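You operate a simulated robot arm through the tools that you are given. There is no shell and no other tool.

Carry out the task below with a simulated robot arm. There is one attempt and no reset: what you move stays moved.

Task
Brush whitening cream on the yellowed part of the cream sole and run it in the lamp tray.
Fine: orange brush, put back; clear sheet on top, lid shut before the lamp runs, dial as the yellow card says; open the lid after the run. Set down upright: orange brush. A coat counts when it lies all over at full strength: go over it till it gets no stronger.

Only the result counts: the job must be done as asked and must still hold three seconds after the hand-in. Knocking over, shifting, dropping, spilling or breaking anything else fails it. A push-on lid holds only when it is set on centred and level and pressed home; a screw cap is set on level and turned clockwise until tight. Flat cloth is picked up by pressing the open fingertips on it (5 to 10 N) and closing them slowly along it; thin cloth reads only 2 to 8 mm in the jaws.

Robot
A 6-joint arm with a two-finger parallel gripper, fixed in place. Base frame: the origin is on the floor under the middle of its stand, x ahead of it, y to its left, z up; the work surface is at about z = 84. Lengths are in cm, angles in rad, forces in N, time in s.
With the tool pointing down near the work surface it reaches from about 34 to 76 cm from the base axis. Its first joint turns from -1.152 to 1.152 rad. Payload 2.45 kg.
The tool frame sits at the grasp point between the pads (the TCP): z along the fingers, y along the line on which they close. The tips reach 2.4 cm beyond it. Largest opening 6.8 cm; finger width 1.7, thickness 1; the body of the gripper, 4 by 7 cm, starts 4.1 cm behind the TCP.
Orientation is told as [roll, pitch, yaw] about the base's x, y, z axes, in that order, counted from this pose: with the fingers straight down and closing along the base's y, the tool's x points along the base's -x, its y along +y and its z along -z.

Tools
- The arm moves only by the tool apply_moves. Its argument "targets" is a list of rows, each a list of 6 numbers: the shift along the tool's x, y, z in cm, then the turn, a rotation vector about the tool's x, y, z in rad. In form: [[tx, ty, tz, wx, wy, wz], ...]. A call has 1 to 20 rows; each row shifts and turns the commanded pose from where the row before left it, along the tool's axes as they then stand. "gripper" is the closure, from 0 (fully open) to 1 (shut), set as the call begins (left out, the last holds). Rows are played at 5 a second. More than 5 cm and 0.15 rad between two rows, or a gripper value outside its range, and nothing of the call is played. Where a pose cannot be reached the arm comes as near as it can. A force on the tool above 40 N (or 10 N above the force at the start of the call, whichever is more), or a blocked arm, ends the call early, and 0.2 s more pass. Each finger travels about 10.8 cm/s and halts on what it meets, pressing with about 41 N; the grip force reading is that of the motor and also rises with nothing between the fingers. The clock runs only during rows and for 0.2 s after the last one: add rows that do not move to give the fingers time. It gives the time, the measured TCP pose, the force on the tool (base axes), the opening and the grip force at its end, in the units of the frame above (readings bear some noise), with the torque about the TCP (base axes, N m) and any sound that the robot's microphone picked up.
- Cameras (640 x 400 px; columns grow to the right, rows downward): "scene" is fixed at [16.49, 40.29, 146.61]; the picture's right is [-0.76, -0.65, 0.00], its down [-0.37, 0.43, -0.83] and it looks along [0.54, -0.63, -0.56] (base axes); focal length 254 px, centre (320, 200). "wrist" rides on the gripper at [8.4, 1.1, -7.5] in the tool frame; the picture's right is [-0.13, 0.99, 0.00], its down [-0.60, -0.08, -0.79] and it looks along [-0.79, -0.10, 0.61] (tool axes); focal length 251 px, centre (320, 200). There is no depth. A picture from a camera that has moved, and an enlarged one, comes with that camera's place and axes in the base frame and with its lens. The place of the scene camera against the robot may be out by one fixed shift of up to 1.2 cm in any direction.
- camera(camera): a new picture of that camera. It takes no simulated time.
- zoom(camera, box): a new picture of the part [left, top, right, bottom] of that camera's present view, enlarged. It takes no simulated time.
- close_job(): hands the job in; it is judged then, once.

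Nothing tells you positions but the pictures and the camera data. Unless the task says otherwise, let go and move clear before handing in.

The tools are called after ">>>" by a JSON object that holds its "method" and its "body". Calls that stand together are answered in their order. apply_moves: Moves the arm, as the interface text tells. Its arguments: {"type":"object","properties":{"targets":{"type":"array"},"gripper":{"type":"number"}},"required":["targets"]} The other tools are called the same way: camera (camera) takes a picture; zoom (camera, box) takes an enlarged picture of a part of a camera's view; close_job () hands the job in.

At the start:

```text
t: 0.0
tcp_pos: [44.73, -23.1, 127.67]
ee_rot: [0.0, 0.001, -0.001]
ft_force: [-1.4, 0.1, 1.0]
moment: [-0.02, 0.0, 0.01]
width: 6.8
grip_force: 0.1
```

scene: 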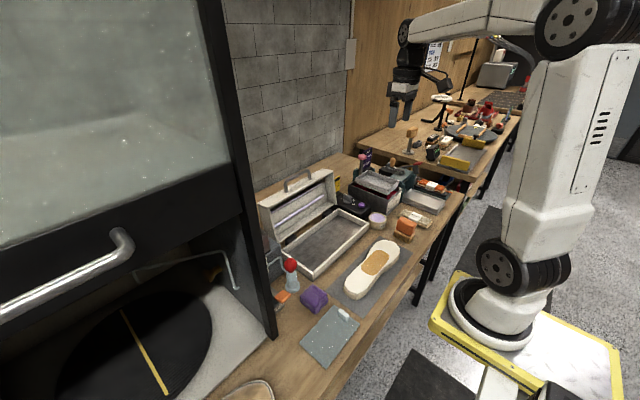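
wrist: 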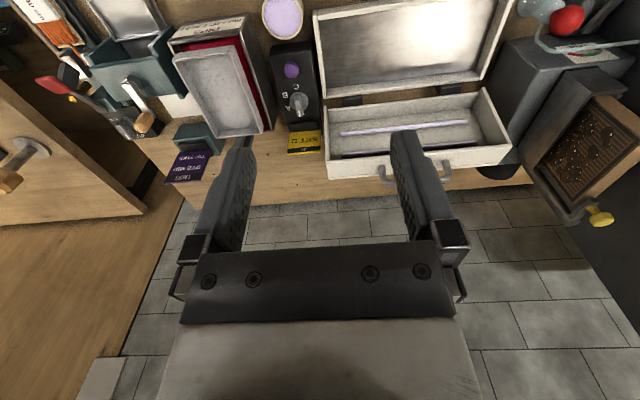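

I see a bench with a lamp tray (open box with lid), a sole on a mat, jars, a dial box and brushes. I'll take enlarged pictures first to understand the layout.

>>> {"method": "zoom", "body": {"camera": "scene", "box": [250, 140, 410, 240]}}

>>> {"method": "zoom", "body": {"camera": "scene", "box": [340, 140, 500, 240]}}

>>> {"method": "zoom", "body": {"camera": "scene", "box": [250, 230, 410, 330]}}

>>> {"method": "zoom", "body": {"camera": "wrist", "box": [0, 0, 320, 200]}}

>>> {"method": "zoom", "body": {"camera": "wrist", "box": [240, 0, 560, 200]}}

```text
4.00 times, centred on (330, 190) of scene
camera zoom: at [16.49, 40.29, 146.61], right [-0.76, -0.65, 0.0], down [-0.37, 0.43, -0.83], along [0.54, -0.63, -0.56], focal length 1014 px, centre (280, 240)
```

zoom: 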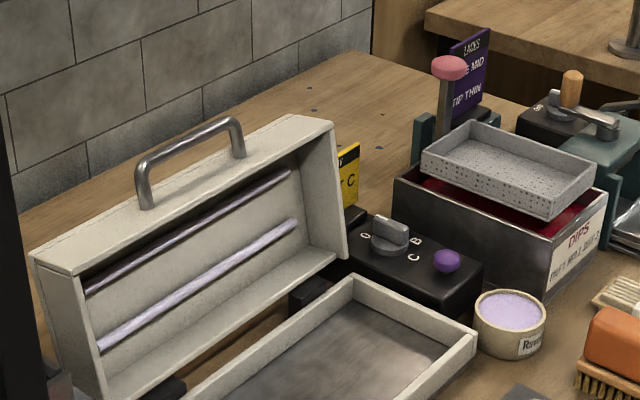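

```text
4.00 times, centred on (420, 190) of scene
camera zoom: at [16.49, 40.29, 146.61], right [-0.76, -0.65, 0.0], down [-0.37, 0.43, -0.83], along [0.54, -0.63, -0.56], focal length 1014 px, centre (-80, 240)
```

zoom: 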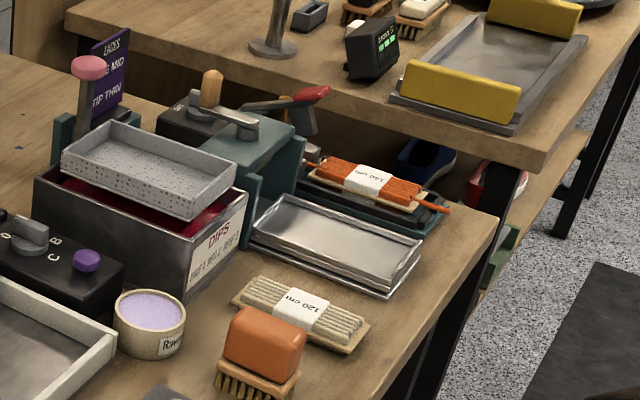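

```text
4.00 times, centred on (330, 280) of scene
camera zoom: at [16.49, 40.29, 146.61], right [-0.76, -0.65, 0.0], down [-0.37, 0.43, -0.83], along [0.54, -0.63, -0.56], focal length 1014 px, centre (280, -120)
```

zoom: 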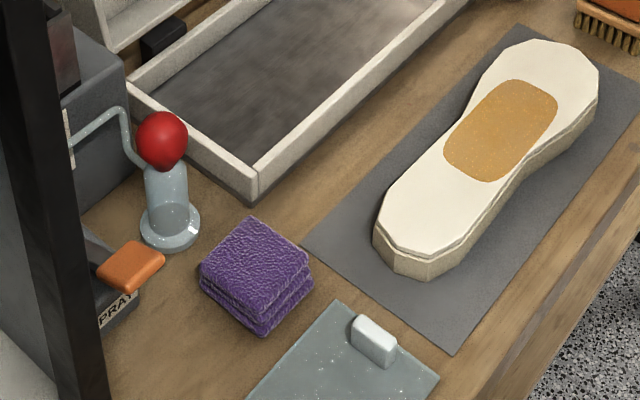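

```text
2.00 times, centred on (160, 100) of wrist
camera zoom: at [36.3, -21.97, 135.22], right [0.13, 0.99, 0.0], down [0.6, -0.08, 0.79], along [0.79, -0.1, -0.61], focal length 503 px, centre (640, 400)
```

zoom: 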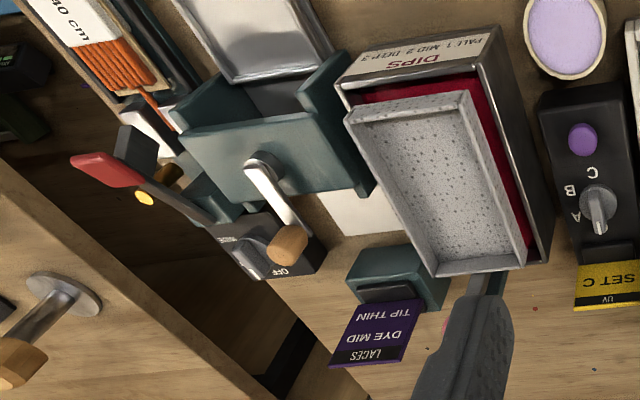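

```text
2.00 times, centred on (400, 100) of wrist
camera zoom: at [36.3, -21.97, 135.22], right [0.13, 0.99, 0.0], down [0.6, -0.08, 0.79], along [0.79, -0.1, -0.61], focal length 503 px, centre (160, 400)
```

zoom: 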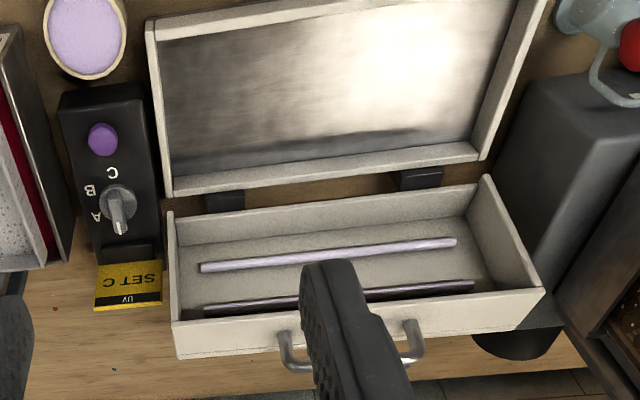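

The card behind the dial reads "SET C"; the jar with lavender cream, orange brush, sole on a mat, clear sheet with white grip are all on the bench. I'll zoom in more on each to get details.

>>> {"method": "zoom", "body": {"camera": "scene", "box": [380, 200, 444, 240]}}

>>> {"method": "zoom", "body": {"camera": "scene", "box": [330, 180, 394, 220]}}

>>> {"method": "zoom", "body": {"camera": "scene", "box": [350, 200, 414, 240]}}

>>> {"method": "zoom", "body": {"camera": "scene", "box": [290, 295, 386, 355]}}

>>> {"method": "zoom", "body": {"camera": "scene", "box": [330, 230, 426, 290]}}

>>> {"method": "zoom", "body": {"camera": "scene", "box": [250, 240, 346, 300]}}

```text
10.00 times, centred on (412, 220) of scene
camera zoom: at [16.49, 40.29, 146.61], right [-0.76, -0.65, 0.0], down [-0.37, 0.43, -0.83], along [0.54, -0.63, -0.56], focal length 2535 px, centre (-600, 0)
```

zoom: 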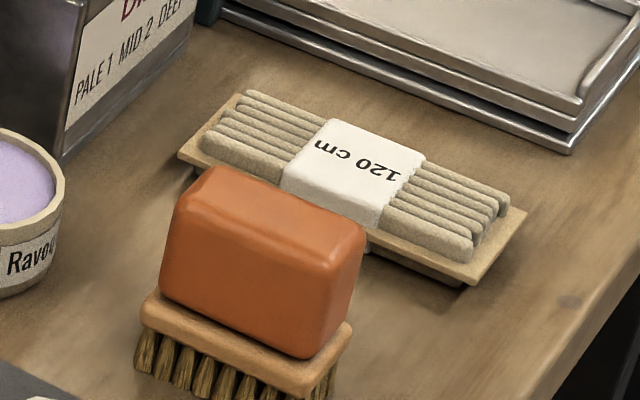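

```text
10.00 times, centred on (362, 200) of scene
camera zoom: at [16.49, 40.29, 146.61], right [-0.76, -0.65, 0.0], down [-0.37, 0.43, -0.83], along [0.54, -0.63, -0.56], focal length 2535 px, centre (-100, 200)
```

zoom: 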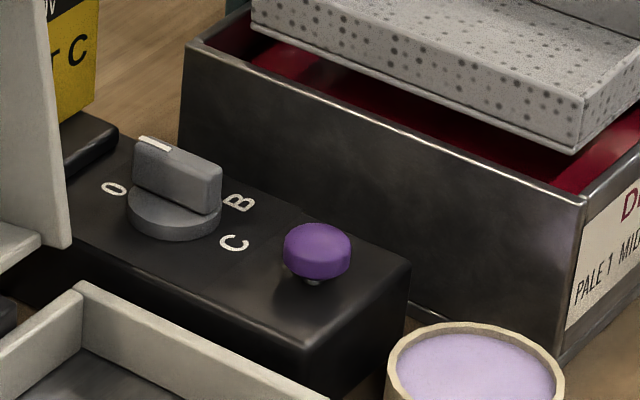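

```text
10.00 times, centred on (382, 220) of scene
camera zoom: at [16.49, 40.29, 146.61], right [-0.76, -0.65, 0.0], down [-0.37, 0.43, -0.83], along [0.54, -0.63, -0.56], focal length 2535 px, centre (-300, 0)
```

zoom: 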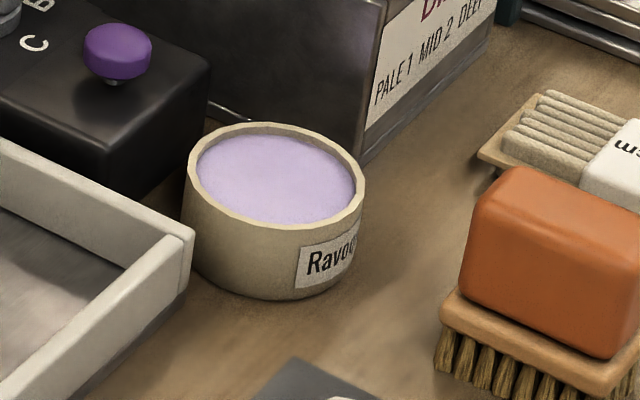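

```text
6.67 times, centred on (338, 325) of scene
camera zoom: at [16.49, 40.29, 146.61], right [-0.76, -0.65, 0.0], down [-0.37, 0.43, -0.83], along [0.54, -0.63, -0.56], focal length 1690 px, centre (200, -633)
```

zoom: 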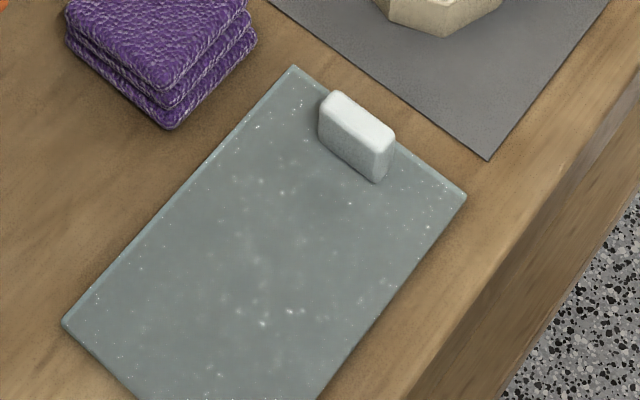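

```text
6.67 times, centred on (378, 260) of scene
camera zoom: at [16.49, 40.29, 146.61], right [-0.76, -0.65, 0.0], down [-0.37, 0.43, -0.83], along [0.54, -0.63, -0.56], focal length 1690 px, centre (-67, -200)
```

zoom: 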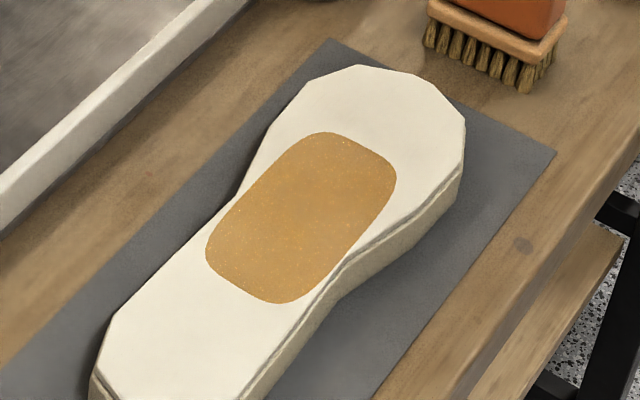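

```text
6.67 times, centred on (298, 270) of scene
camera zoom: at [16.49, 40.29, 146.61], right [-0.76, -0.65, 0.0], down [-0.37, 0.43, -0.83], along [0.54, -0.63, -0.56], focal length 1690 px, centre (467, -267)
```

zoom: 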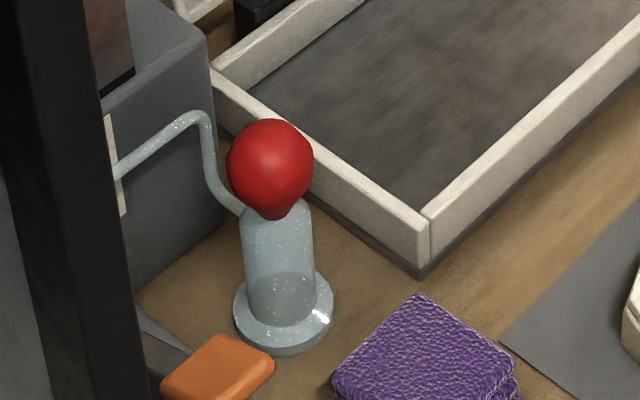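

Only one cream jar ("Ravo…") is seen so far, and the dial currently points away from C. I'll tilt the wrist so its camera looks down on the bench for a precise survey.

>>> {"method": "apply_moves", "body": {"targets": [[0, 0, 0, 0, 0.15, 0], [0, 0, 0, 0, 0.15, 0], [0, 0, 0, 0, 0.15, 0], [0, 0, 0, 0, 0.15, 0], [0, 0, 0, 0, 0, 0]], "gripper": 0}}

>>> {"method": "camera", "body": {"camera": "wrist"}}

```text
t: 1.2
tcp_pos: [44.67, -23.03, 127.83]
ee_rot: [0.0, 0.601, 0.0]
ft_force: [-0.3, 0.3, -1.4]
moment: [-0.02, -0.01, 0.04]
width: 6.79
grip_force: 0.0
```

```text
taken
camera wrist: at [42.04, -21.95, 138.69], right [0.11, 0.99, -0.07], down [0.95, -0.08, 0.31], along [0.3, -0.1, -0.95], focal length 251 px, centre (320, 200)
```

wrist: 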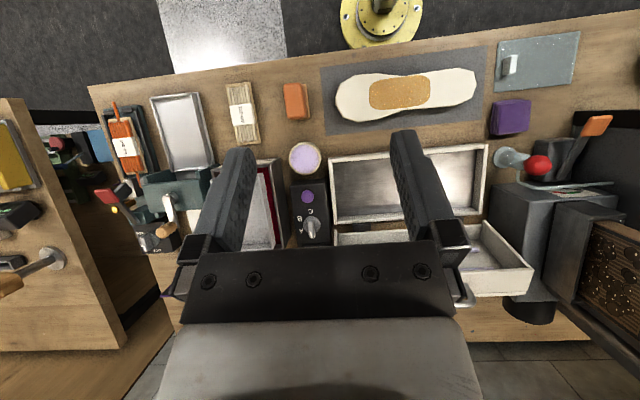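

The whole bench is now in the wrist view. I'll zoom on each object to localize it.

>>> {"method": "zoom", "body": {"camera": "wrist", "box": [260, 60, 420, 160]}}

>>> {"method": "zoom", "body": {"camera": "wrist", "box": [400, 20, 624, 160]}}

>>> {"method": "zoom", "body": {"camera": "wrist", "box": [264, 130, 360, 190]}}

>>> {"method": "zoom", "body": {"camera": "wrist", "box": [320, 130, 560, 280]}}

>>> {"method": "zoom", "body": {"camera": "wrist", "box": [264, 180, 360, 240]}}

>>> {"method": "zoom", "body": {"camera": "wrist", "box": [80, 70, 272, 190]}}

```text
4.00 times, centred on (340, 110) of wrist
camera zoom: at [42.04, -21.95, 138.69], right [0.11, 0.99, -0.07], down [0.95, -0.08, 0.31], along [0.3, -0.1, -0.95], focal length 1006 px, centre (240, 560)
```

zoom: 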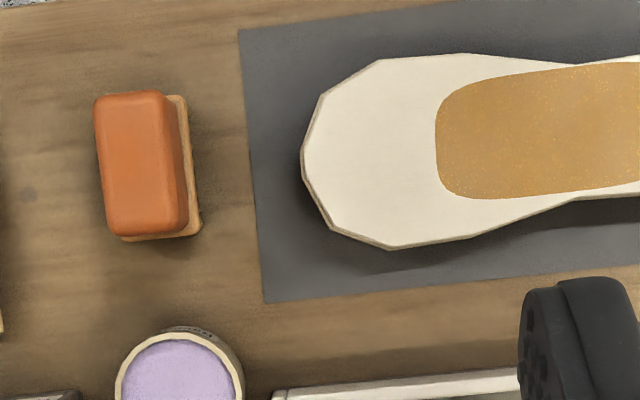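

```text
2.86 times, centred on (512, 90) of wrist
camera zoom: at [42.04, -21.95, 138.69], right [0.11, 0.99, -0.07], down [0.95, -0.08, 0.31], along [0.3, -0.1, -0.95], focal length 718 px, centre (-229, 514)
```

zoom: 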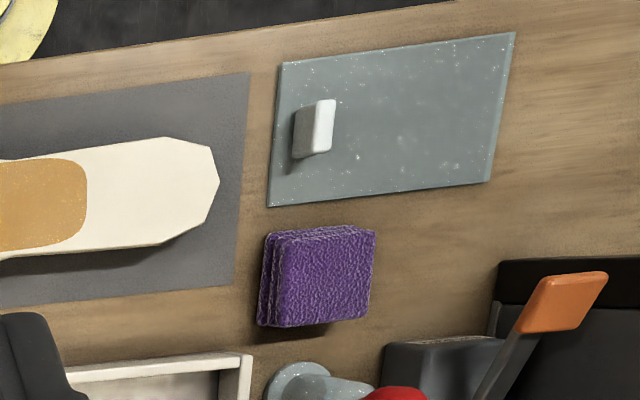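

```text
6.67 times, centred on (312, 160) of wrist
camera zoom: at [42.04, -21.95, 138.69], right [0.11, 0.99, -0.07], down [0.95, -0.08, 0.31], along [0.3, -0.1, -0.95], focal length 1676 px, centre (373, 467)
```

zoom: 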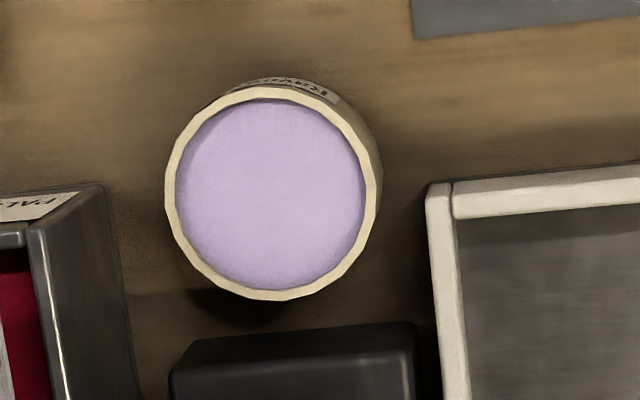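

```text
2.67 times, centred on (440, 205) of wrist
camera zoom: at [42.04, -21.95, 138.69], right [0.11, 0.99, -0.07], down [0.95, -0.08, 0.31], along [0.3, -0.1, -0.95], focal length 670 px, centre (0, 187)
```

zoom: 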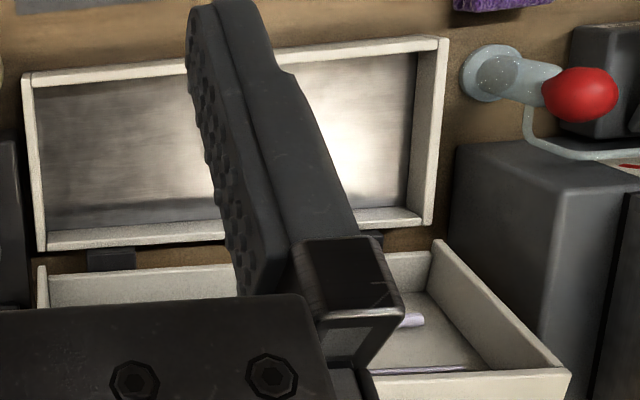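

```text
6.67 times, centred on (312, 210) of wrist
camera zoom: at [42.04, -21.95, 138.69], right [0.11, 0.99, -0.07], down [0.95, -0.08, 0.31], along [0.3, -0.1, -0.95], focal length 1676 px, centre (373, 133)
```

zoom: 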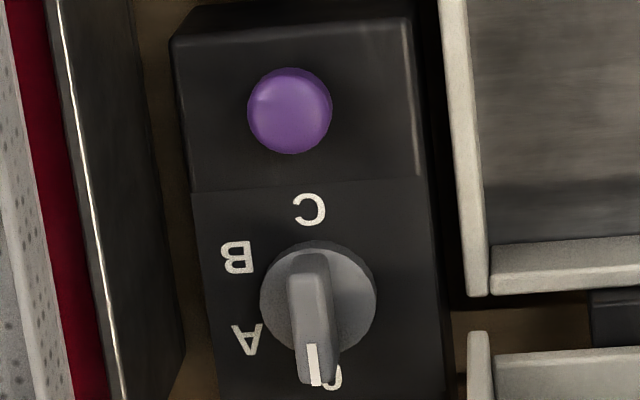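

```text
3.33 times, centred on (176, 130) of wrist
camera zoom: at [42.04, -21.95, 138.69], right [0.11, 0.99, -0.07], down [0.95, -0.08, 0.31], along [0.3, -0.1, -0.95], focal length 838 px, centre (800, 433)
```

zoom: 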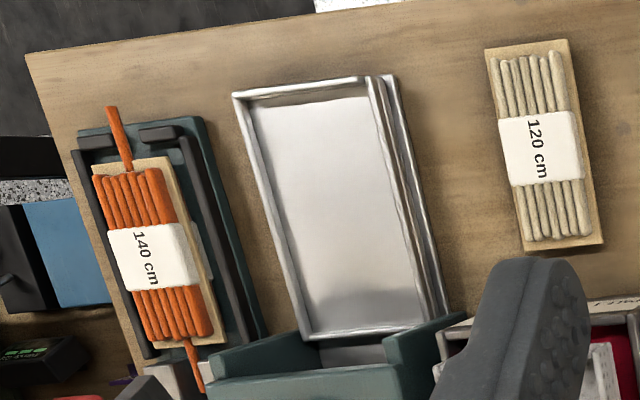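

I've got approximate places: brush near (38,-30), jar near (49,-29), dial box near (58,-30), sole around (38,-9), tray around (57,-10), sheet near (38,15). I'll lower over the brush and jar for a closer look from a second viewpoint.

>>> {"method": "apply_moves", "body": {"targets": [[-1.51, -0.83, 3.58, 0, 0, 0], [-1.51, -0.83, 3.58, 0, 0, 0], [-1.51, -0.83, 3.58, 0, 0, 0], [-1.51, -0.83, 3.58, 0, 0, 0], [-1.51, -0.83, 3.58, 0, 0, 0], [-1.51, -0.83, 3.58, 0, 0, 0], [0, 0, 0, 0, 0, 0]]}}

>>> {"method": "camera", "body": {"camera": "wrist"}}

>>> {"method": "zoom", "body": {"camera": "wrist", "box": [200, 0, 392, 120]}}

>>> {"method": "zoom", "body": {"camera": "wrist", "box": [224, 120, 416, 240]}}

>>> {"method": "camera", "body": {"camera": "scene"}}

```text
t: 2.8
tcp_pos: [40.13, -28.11, 104.95]
ee_rot: [0.0, 0.601, 0.0]
ft_force: [0.9, 0.0, -0.4]
moment: [-0.04, 0.0, 0.02]
width: 6.78
grip_force: 0.0
```

```text
taken
camera wrist: at [37.42, -27.13, 115.87], right [0.11, 0.99, -0.07], down [0.95, -0.08, 0.31], along [0.31, -0.1, -0.95], focal length 251 px, centre (320, 200)
```

wrist: 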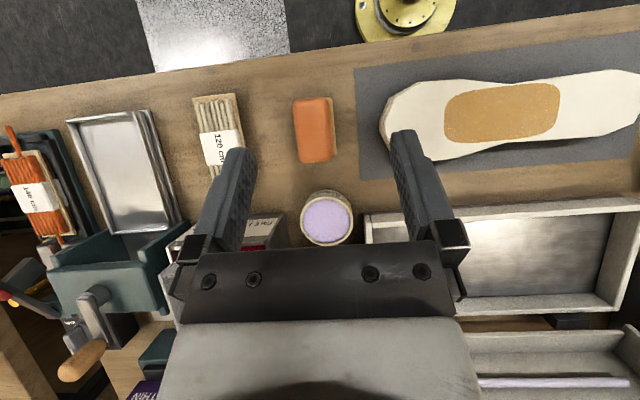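

```text
3.33 times, centred on (296, 60) of wrist
camera zoom: at [37.42, -27.13, 115.87], right [0.11, 0.99, -0.07], down [0.95, -0.08, 0.31], along [0.31, -0.1, -0.95], focal length 838 px, centre (400, 667)
```

zoom: 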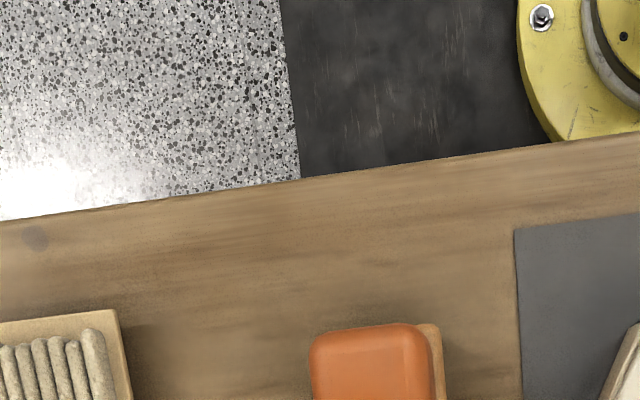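

```text
3.33 times, centred on (320, 180) of wrist
camera zoom: at [37.42, -27.13, 115.87], right [0.11, 0.99, -0.07], down [0.95, -0.08, 0.31], along [0.31, -0.1, -0.95], focal length 838 px, centre (320, 267)
```

zoom: 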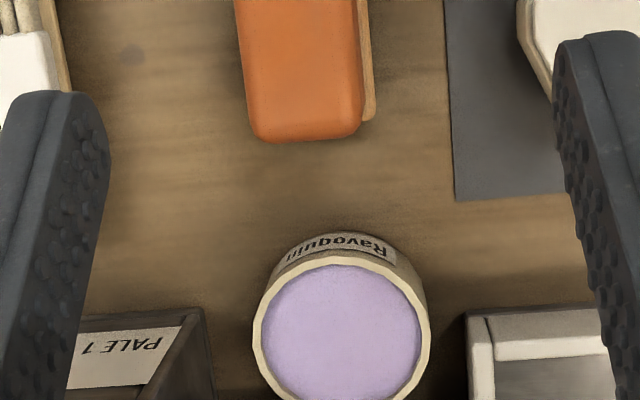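

```text
taken
```

scene: 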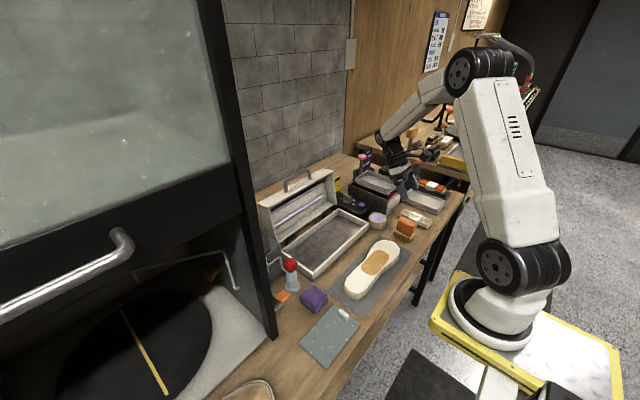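

The brush handle top is at about (38.6, -29.7, 89.7), aligned with x, about 3.4 wide. I'll zoom further for the jar and other details.

>>> {"method": "zoom", "body": {"camera": "wrist", "box": [278, 180, 374, 240]}}

>>> {"method": "zoom", "body": {"camera": "wrist", "box": [265, 85, 361, 145]}}

>>> {"method": "zoom", "body": {"camera": "wrist", "box": [380, 50, 640, 212]}}

>>> {"method": "zoom", "body": {"camera": "wrist", "box": [340, 180, 640, 367]}}

```text
6.67 times, centred on (326, 210) of wrist
camera zoom: at [37.42, -27.13, 115.87], right [0.11, 0.99, -0.07], down [0.95, -0.08, 0.31], along [0.31, -0.1, -0.95], focal length 1676 px, centre (280, 133)
```

zoom: 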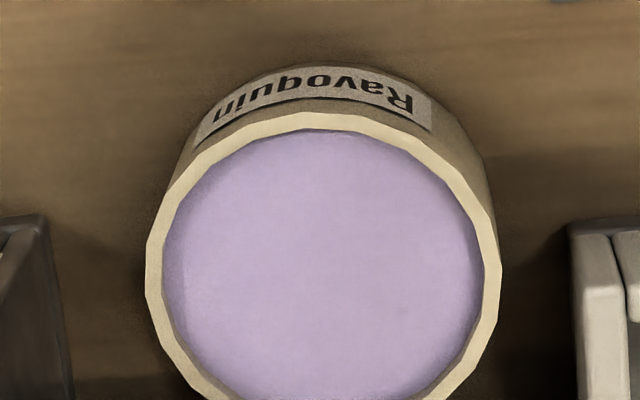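

```text
6.67 times, centred on (313, 115) of wrist
camera zoom: at [37.42, -27.13, 115.87], right [0.11, 0.99, -0.07], down [0.95, -0.08, 0.31], along [0.31, -0.1, -0.95], focal length 1676 px, centre (367, 767)
```

zoom: 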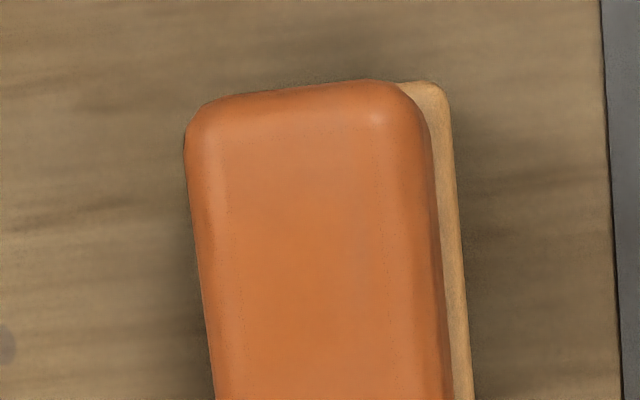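

```text
2.46 times, centred on (510, 131) of wrist
camera zoom: at [37.42, -27.13, 115.87], right [0.11, 0.99, -0.07], down [0.95, -0.08, 0.31], along [0.31, -0.1, -0.95], focal length 619 px, centre (-148, 370)
```

zoom: 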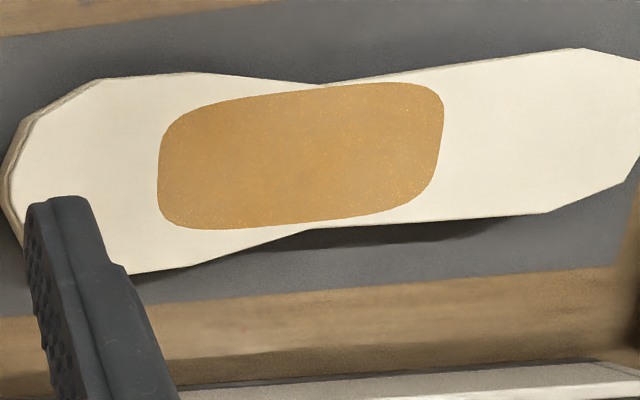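

```text
2.13 times, centred on (490, 274) of wrist
camera zoom: at [37.42, -27.13, 115.87], right [0.11, 0.99, -0.07], down [0.95, -0.08, 0.31], along [0.31, -0.1, -0.95], focal length 536 px, centre (-43, 43)
```

zoom: 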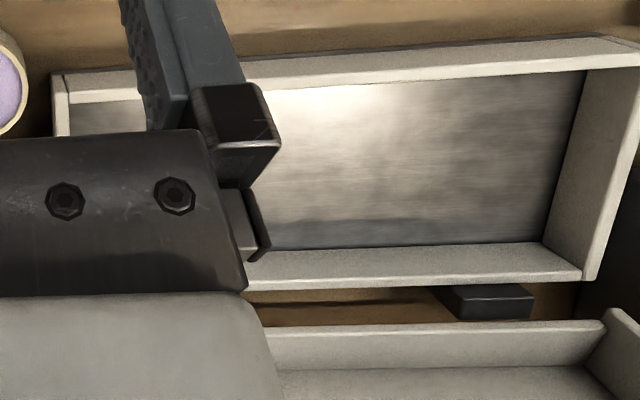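

The cream jar ("Ravoquin") centre is about (49.6, -29.6), rim near z 86.9; the sole top is about z 86.5 with a ~5.8 cm waist at y ≈ -9.6 and a yellowed patch about 5.2 × 11.4 cm. Next I'll survey the tray, sole and sheet from above.

>>> {"method": "apply_moves", "body": {"targets": [[0.973, 3.683, -1.97, 0, 0, 0], [0.973, 3.683, -1.97, 0, 0, 0], [0.973, 3.683, -1.97, 0, 0, 0], [0.973, 3.683, -1.97, 0, 0, 0], [0.973, 3.683, -1.97, 0, 0, 0], [0.973, 3.683, -1.97, 0, 0, 0], [0, 0, 0, 0, 0, 0]]}}

>>> {"method": "camera", "body": {"camera": "wrist"}}

>>> {"method": "zoom", "body": {"camera": "wrist", "box": [200, 0, 456, 160]}}

>>> {"method": "zoom", "body": {"camera": "wrist", "box": [200, 120, 520, 320]}}

>>> {"method": "zoom", "body": {"camera": "wrist", "box": [440, 0, 640, 125]}}

```text
t: 4.4
tcp_pos: [41.82, -5.83, 118.14]
ee_rot: [0.0, 0.601, -0.001]
ft_force: [-0.4, -0.1, 0.3]
moment: [0.01, 0.03, -0.01]
width: 6.81
grip_force: 0.0
```

```text
taken
camera wrist: at [39.2, -4.83, 129.05], right [0.11, 0.99, -0.07], down [0.95, -0.08, 0.31], along [0.31, -0.1, -0.95], focal length 251 px, centre (320, 200)
```

wrist: 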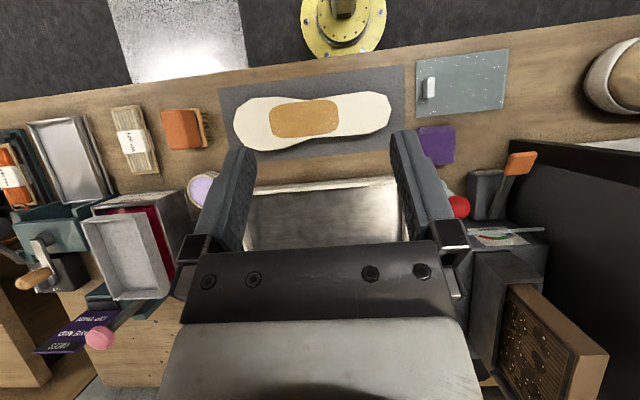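

```text
2.50 times, centred on (328, 80) of wrist
camera zoom: at [39.2, -4.83, 129.05], right [0.11, 0.99, -0.07], down [0.95, -0.08, 0.31], along [0.31, -0.1, -0.95], focal length 629 px, centre (300, 500)
```

zoom: 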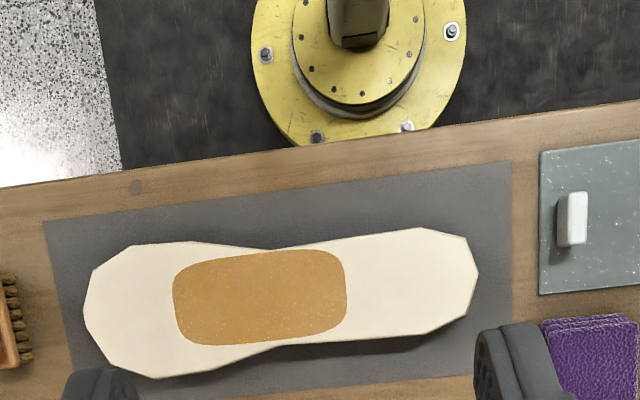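

```text
2.00 times, centred on (360, 220) of wrist
camera zoom: at [39.2, -4.83, 129.05], right [0.11, 0.99, -0.07], down [0.95, -0.08, 0.31], along [0.31, -0.1, -0.95], focal length 503 px, centre (240, 160)
```

zoom: 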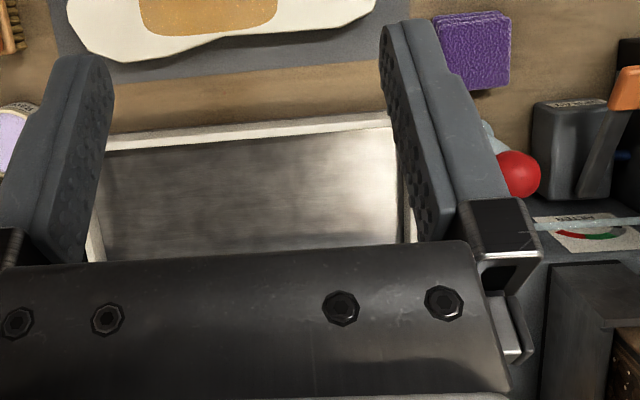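

```text
3.20 times, centred on (540, 62) of wrist
camera zoom: at [39.2, -4.83, 129.05], right [0.11, 0.99, -0.07], down [0.95, -0.08, 0.31], along [0.31, -0.1, -0.95], focal length 805 px, centre (-384, 640)
```

zoom: 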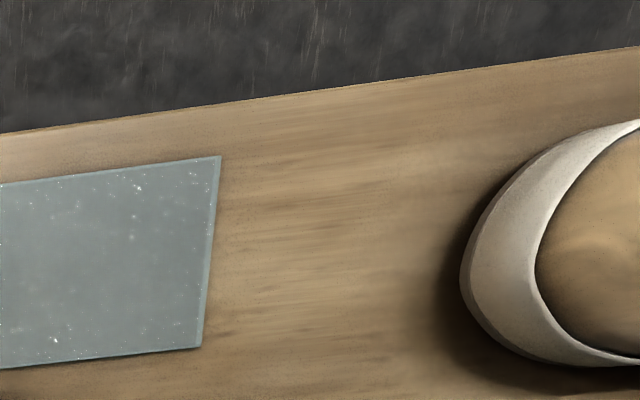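

The sheet (8.5 × 13.4 cm) has its grip at about (36.7, 9.2). I'll level the wrist to look at the tray interior, the lid and the dial box unobstructed.

>>> {"method": "apply_moves", "body": {"targets": [[0, 0, 0, 0, -0.15, 0], [0, 0, 0, 0, -0.15, 0], [0, 0, 0, 0, -0.15, 0], [0, 0, 0, 0, -0.15, 0], [-3.3, -1.1, -2.2, 0, 0, 0], [-3.3, -1.1, -2.2, 0, 0, 0], [0, 0, 0, 0, 0, 0]]}}

>>> {"method": "camera", "body": {"camera": "wrist"}}

>>> {"method": "zoom", "body": {"camera": "wrist", "box": [180, 0, 500, 200]}}

>>> {"method": "zoom", "body": {"camera": "wrist", "box": [180, 0, 340, 100]}}

>>> {"method": "zoom", "body": {"camera": "wrist", "box": [320, 0, 480, 100]}}

>>> {"method": "zoom", "body": {"camera": "wrist", "box": [80, 40, 240, 140]}}

```text
t: 6.0
tcp_pos: [48.44, -8.15, 122.34]
ee_rot: [0.0, 0.0, 0.002]
ft_force: [-0.1, 0.0, 0.1]
moment: [0.03, 0.0, 0.04]
width: 6.76
grip_force: 0.1
```

```text
taken
camera wrist: at [40.02, -7.11, 129.82], right [0.13, 0.99, 0.0], down [0.6, -0.08, 0.79], along [0.79, -0.1, -0.61], focal length 251 px, centre (320, 200)
```

wrist: 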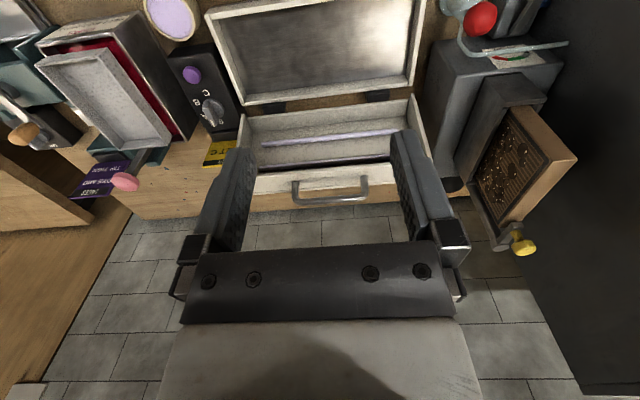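

```text
2.00 times, centred on (340, 100) of wrist
camera zoom: at [40.02, -7.11, 129.82], right [0.13, 0.99, 0.0], down [0.6, -0.08, 0.79], along [0.79, -0.1, -0.61], focal length 503 px, centre (280, 400)
```

zoom: 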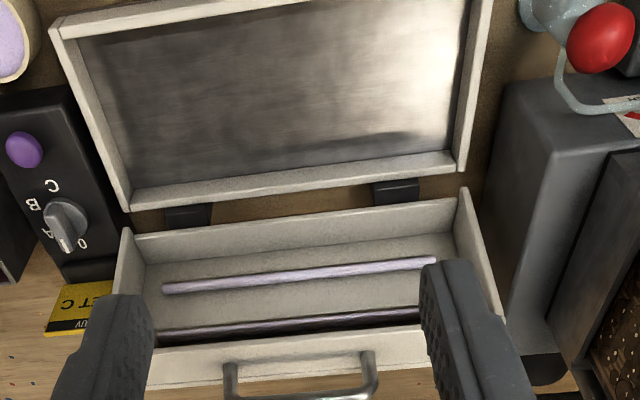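

```text
4.00 times, centred on (260, 50) of wrist
camera zoom: at [40.02, -7.11, 129.82], right [0.13, 0.99, 0.0], down [0.6, -0.08, 0.79], along [0.79, -0.1, -0.61], focal length 1006 px, centre (560, 800)
```

zoom: 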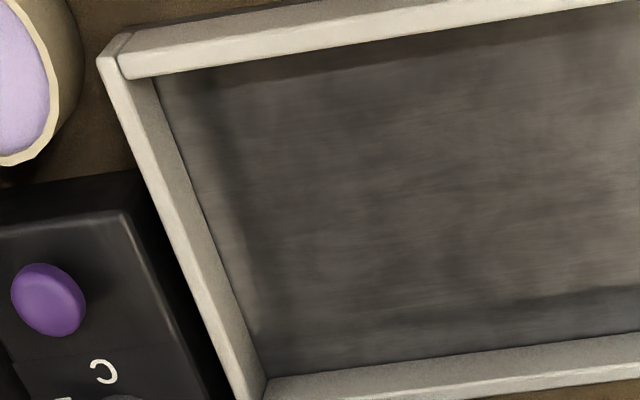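

```text
4.00 times, centred on (400, 50) of wrist
camera zoom: at [40.02, -7.11, 129.82], right [0.13, 0.99, 0.0], down [0.6, -0.08, 0.79], along [0.79, -0.1, -0.61], focal length 1006 px, centre (0, 800)
```

zoom: 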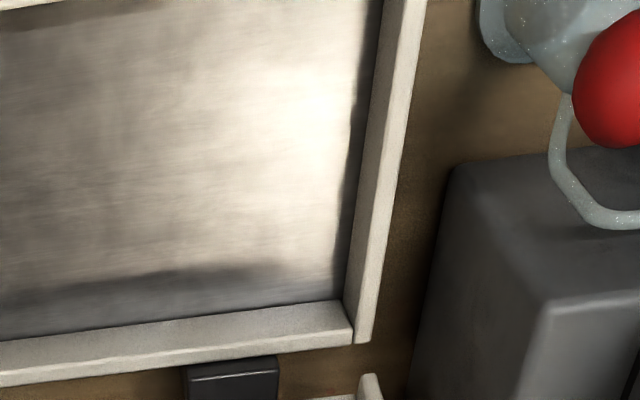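

```text
4.00 times, centred on (160, 90) of wrist
camera zoom: at [40.02, -7.11, 129.82], right [0.13, 0.99, 0.0], down [0.6, -0.08, 0.79], along [0.79, -0.1, -0.61], focal length 1006 px, centre (960, 640)
```

zoom: 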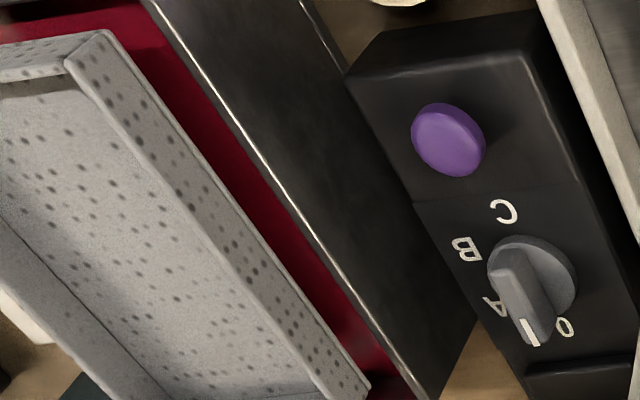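

I now have the tray (outer about x 49.8–65.4, y -24.7–6.4), the lid handle bar (around x 67.8, z 108, y -14…-4), the button (56.8, -29.5) and dial (63.2, -29.4). I'll check the brush bristles and jar from the scene camera up close.

>>> {"method": "zoom", "body": {"camera": "scene", "box": [388, 212, 428, 237]}}

>>> {"method": "zoom", "body": {"camera": "scene", "box": [362, 208, 394, 228]}}

>>> {"method": "zoom", "body": {"camera": "scene", "box": [255, 165, 351, 225]}}

```text
16.00 times, centred on (408, 224) of scene
camera zoom: at [16.49, 40.29, 146.61], right [-0.76, -0.65, 0.0], down [-0.37, 0.43, -0.83], along [0.54, -0.63, -0.56], focal length 4056 px, centre (-1088, -192)
```

zoom: 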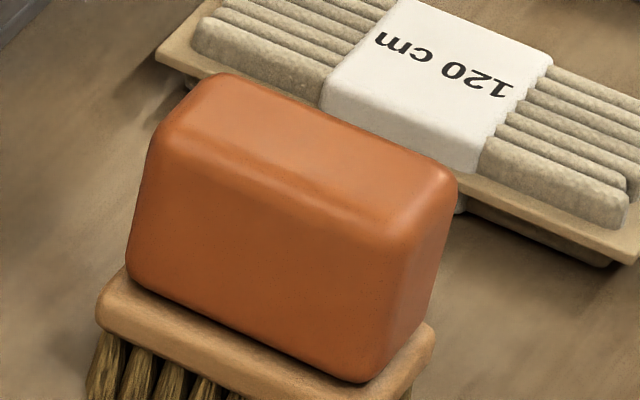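

```text
16.00 times, centred on (378, 218) of scene
camera zoom: at [16.49, 40.29, 146.61], right [-0.76, -0.65, 0.0], down [-0.37, 0.43, -0.83], along [0.54, -0.63, -0.56], focal length 4056 px, centre (-608, -88)
```

zoom: 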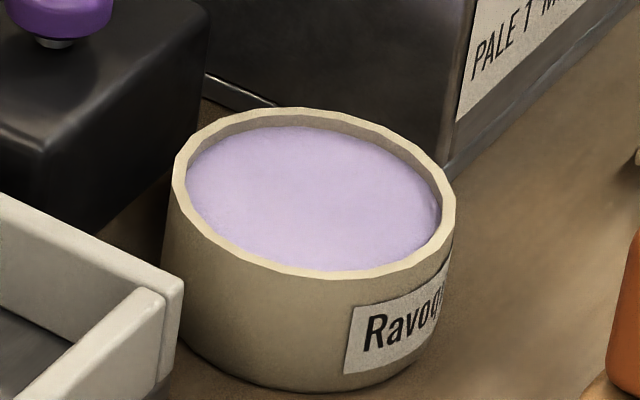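

```text
6.67 times, centred on (303, 195) of scene
camera zoom: at [16.49, 40.29, 146.61], right [-0.76, -0.65, 0.0], down [-0.37, 0.43, -0.83], along [0.54, -0.63, -0.56], focal length 1690 px, centre (433, 233)
```

zoom: 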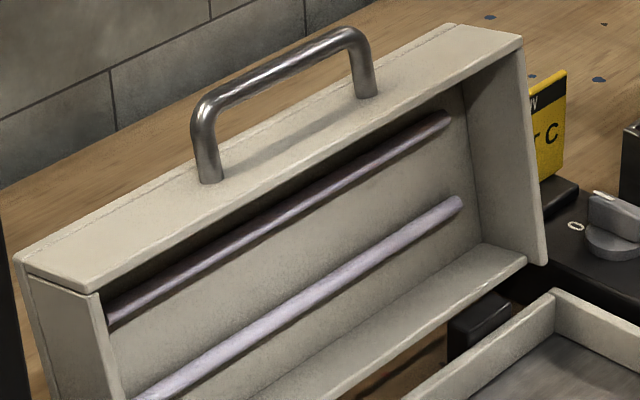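

The cream lies about half a centimetre under the jar's rim. One more look at the bristles and I'll go to the brush.

>>> {"method": "zoom", "body": {"camera": "scene", "box": [384, 224, 424, 249]}}

>>> {"method": "zoom", "body": {"camera": "scene", "box": [330, 236, 426, 296]}}

```text
16.00 times, centred on (404, 236) of scene
camera zoom: at [16.49, 40.29, 146.61], right [-0.76, -0.65, 0.0], down [-0.37, 0.43, -0.83], along [0.54, -0.63, -0.56], focal length 4056 px, centre (-1024, -384)
```

zoom: 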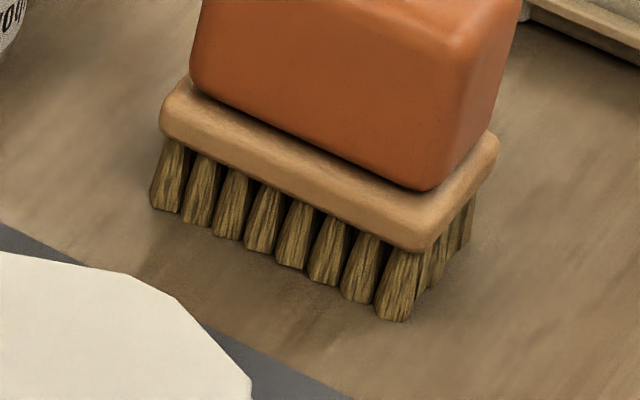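

```text
6.67 times, centred on (378, 266) of scene
camera zoom: at [16.49, 40.29, 146.61], right [-0.76, -0.65, 0.0], down [-0.37, 0.43, -0.83], along [0.54, -0.63, -0.56], focal length 1690 px, centre (-67, -240)
```

zoom: 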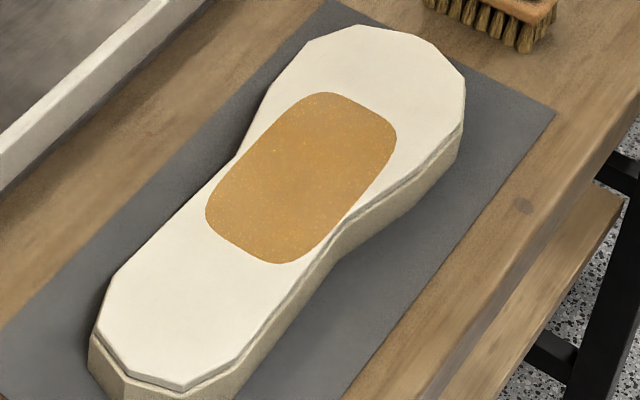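

The bristle field is roughly 6 × 3.3 cm with the long side along x, so one pass along y will span the patch. I'll go over the brush now, fingers down, closing along y.

>>> {"method": "apply_moves", "body": {"targets": [[1.23, -2.694, 2.7925, 0, 0, 0], [1.23, -2.694, 2.7925, 0, 0, 0], [1.23, -2.694, 2.7925, 0, 0, 0], [1.23, -2.694, 2.7925, 0, 0, 0], [1.23, -2.694, 2.7925, 0, 0, 0], [1.23, -2.694, 2.7925, 0, 0, 0], [1.23, -2.694, 2.7925, 0, 0, 0], [1.23, -2.694, 2.7925, 0, 0, 0], [0, 0, 0, 0, 0, 0]], "gripper": 0}}

>>> {"method": "camera", "body": {"camera": "wrist"}}

>>> {"method": "zoom", "body": {"camera": "scene", "box": [340, 150, 500, 250]}}

```text
t: 8.0
tcp_pos: [38.62, -29.68, 100.02]
ee_rot: [0.0, -0.001, -0.001]
ft_force: [0.0, 0.7, 0.4]
moment: [-0.01, 0.0, 0.03]
width: 6.82
grip_force: 0.1
```

```text
taken
camera wrist: at [30.23, -28.64, 107.43], right [0.13, 0.99, 0.0], down [0.6, -0.08, 0.79], along [0.79, -0.1, -0.61], focal length 251 px, centre (320, 200)
```

wrist: 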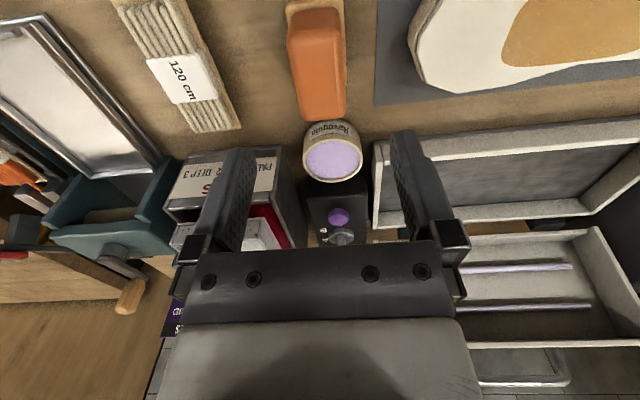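

```text
4.00 times, centred on (420, 200) of scene
camera zoom: at [16.49, 40.29, 146.61], right [-0.76, -0.65, 0.0], down [-0.37, 0.43, -0.83], along [0.54, -0.63, -0.56], focal length 1014 px, centre (-80, 200)
```

zoom: 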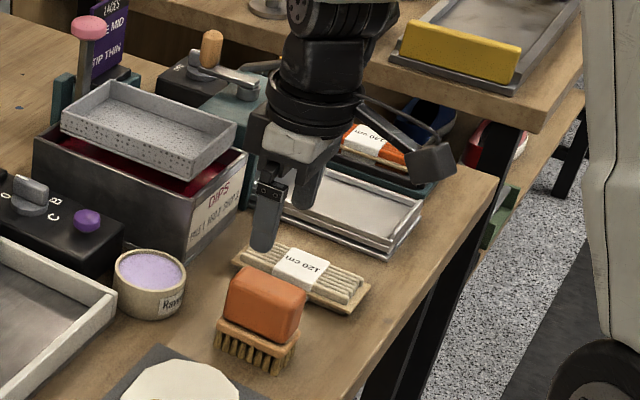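

>>> {"method": "zoom", "body": {"camera": "wrist", "box": [256, 0, 384, 80]}}

>>> {"method": "zoom", "body": {"camera": "wrist", "box": [256, 60, 384, 140]}}

>>> {"method": "zoom", "body": {"camera": "wrist", "box": [276, 115, 388, 185]}}

```text
5.00 times, centred on (320, 40) of wrist
camera zoom: at [30.23, -28.64, 107.43], right [0.13, 0.99, 0.0], down [0.6, -0.08, 0.79], along [0.79, -0.1, -0.61], focal length 1257 px, centre (320, 1000)
```

zoom: 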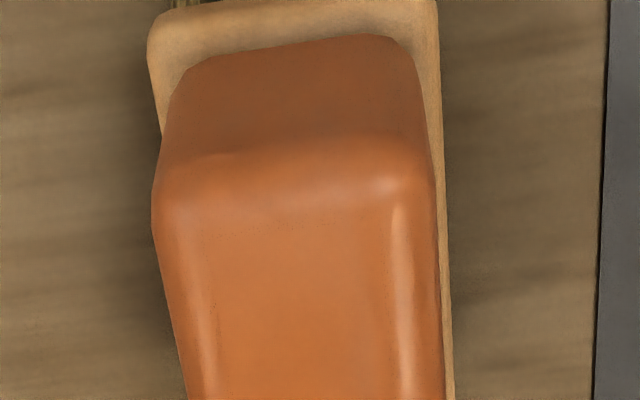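

```text
5.00 times, centred on (320, 100) of wrist
camera zoom: at [30.23, -28.64, 107.43], right [0.13, 0.99, 0.0], down [0.6, -0.08, 0.79], along [0.79, -0.1, -0.61], focal length 1257 px, centre (320, 700)
```

zoom: 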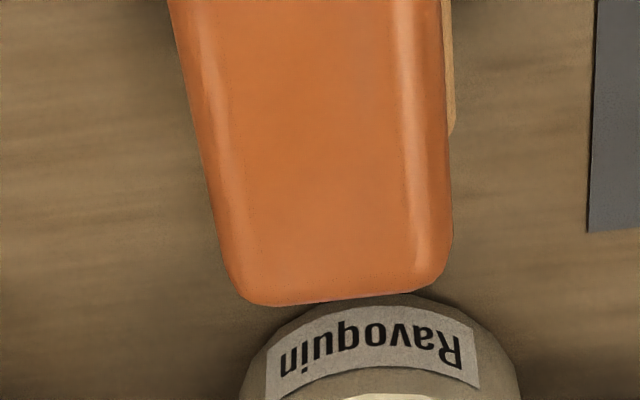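

```text
5.71 times, centred on (332, 150) of wrist
camera zoom: at [30.23, -28.64, 107.43], right [0.13, 0.99, 0.0], down [0.6, -0.08, 0.79], along [0.79, -0.1, -0.61], focal length 1437 px, centre (251, 486)
```

zoom: 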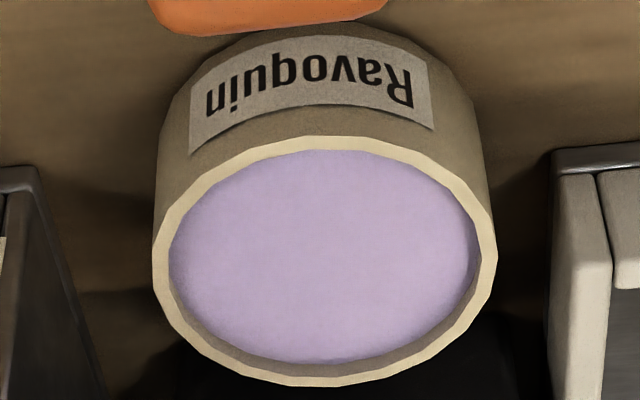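

The stereo fix now puts the handle top at z ≈ 91.5 and the jar rim at z ≈ 87.5 centred (49.55, -29.64). I'll descend to grip the brush handle just above its wooden base.

>>> {"method": "apply_moves", "body": {"targets": [[0, 0, 2.5, 0, 0, 0], [0, 0, 2.5, 0, 0, 0], [0, 0, 2.5, 0, 0, 0], [0, 0, 1.5, 0, 0, 0], [0, 0, 1.0, 0, 0, 0], [0, 0, 0, 0, 0, 0]], "gripper": 0}}

>>> {"method": "zoom", "body": {"camera": "scene", "box": [372, 200, 436, 240]}}

>>> {"method": "camera", "body": {"camera": "wrist"}}

```text
t: 9.4
tcp_pos: [38.53, -29.59, 90.02]
ee_rot: [-0.001, 0.0, 0.001]
ft_force: [-0.1, -0.5, 0.4]
moment: [0.0, 0.01, -0.01]
width: 6.82
grip_force: 0.2
```

```text
10.00 times, centred on (404, 220) of scene
camera zoom: at [16.49, 40.29, 146.61], right [-0.76, -0.65, 0.0], down [-0.37, 0.43, -0.83], along [0.54, -0.63, -0.56], focal length 2535 px, centre (-520, 0)
```

zoom: 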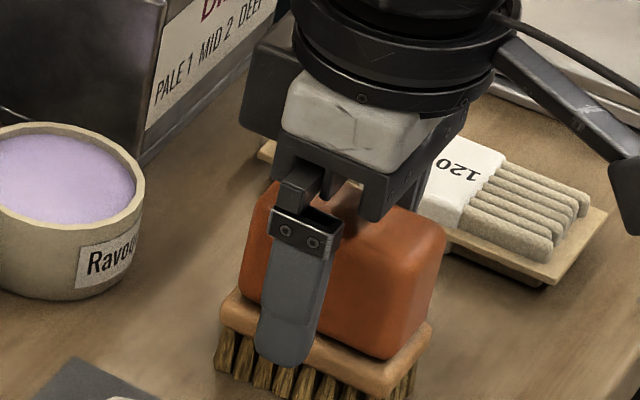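

```text
taken
camera wrist: at [30.08, -28.65, 97.49], right [0.13, 0.99, 0.0], down [0.6, -0.08, 0.79], along [0.79, -0.1, -0.61], focal length 251 px, centre (320, 200)
```

wrist: 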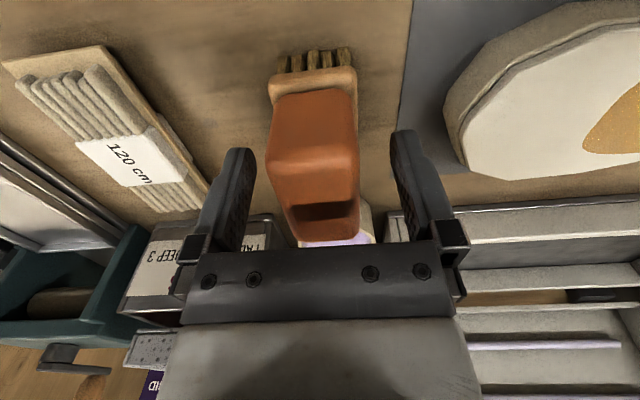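

The fingers straddle the handle with clearance on both sides; I'll close on it.

>>> {"method": "apply_moves", "body": {"targets": [[0, 0, 0, 0, 0, 0], [0, 0, 0, 0, 0, 0], [0, 0, 0, 0, 0, 0], [0, 0, 0, 0, 0, 0], [0, 0, 0, 0, 0, 0]], "gripper": 1}}

>>> {"method": "apply_moves", "body": {"targets": [[0, 0, -0.5, 0, 0, 0], [0, 0, -1, 0, 0, 0], [0, 0, -2, 0, 0, 0], [0, 0, -2, 0, 0, 0], [0, 0, 0, 0, 0, 0]]}}

>>> {"method": "zoom", "body": {"camera": "scene", "box": [356, 180, 452, 240]}}

>>> {"method": "camera", "body": {"camera": "wrist"}}

```text
t: 10.6
tcp_pos: [38.5, -29.58, 90.11]
ee_rot: [0.0, 0.0, -0.002]
ft_force: [0.1, 0.6, -0.1]
moment: [-0.04, 0.0, 0.0]
width: 3.33
grip_force: 40.9
```

```text
t: 11.8
tcp_pos: [38.61, -29.52, 95.53]
ee_rot: [-0.001, 0.0, 0.002]
ft_force: [-1.2, 0.0, -0.8]
moment: [0.05, 0.02, -0.02]
width: 3.36
grip_force: 41.0
```

```text
6.67 times, centred on (404, 210) of scene
camera zoom: at [16.49, 40.29, 146.61], right [-0.76, -0.65, 0.0], down [-0.37, 0.43, -0.83], along [0.54, -0.63, -0.56], focal length 1690 px, centre (-240, 133)
```

zoom: 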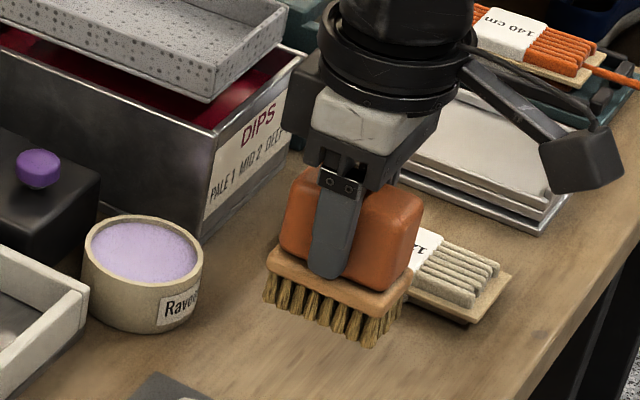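

```text
taken
camera wrist: at [30.22, -28.53, 102.95], right [0.13, 0.99, 0.0], down [0.6, -0.08, 0.79], along [0.79, -0.1, -0.61], focal length 251 px, centre (320, 200)
```

wrist: 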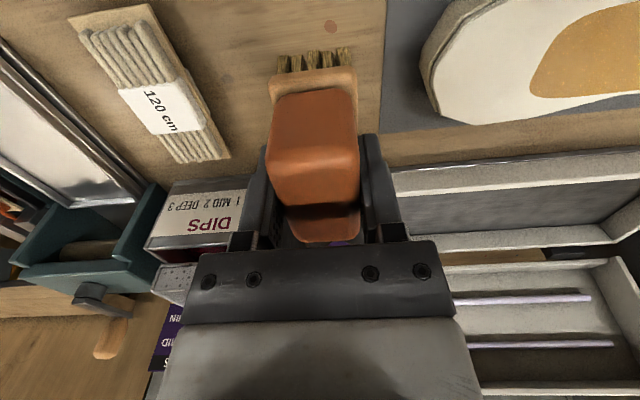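

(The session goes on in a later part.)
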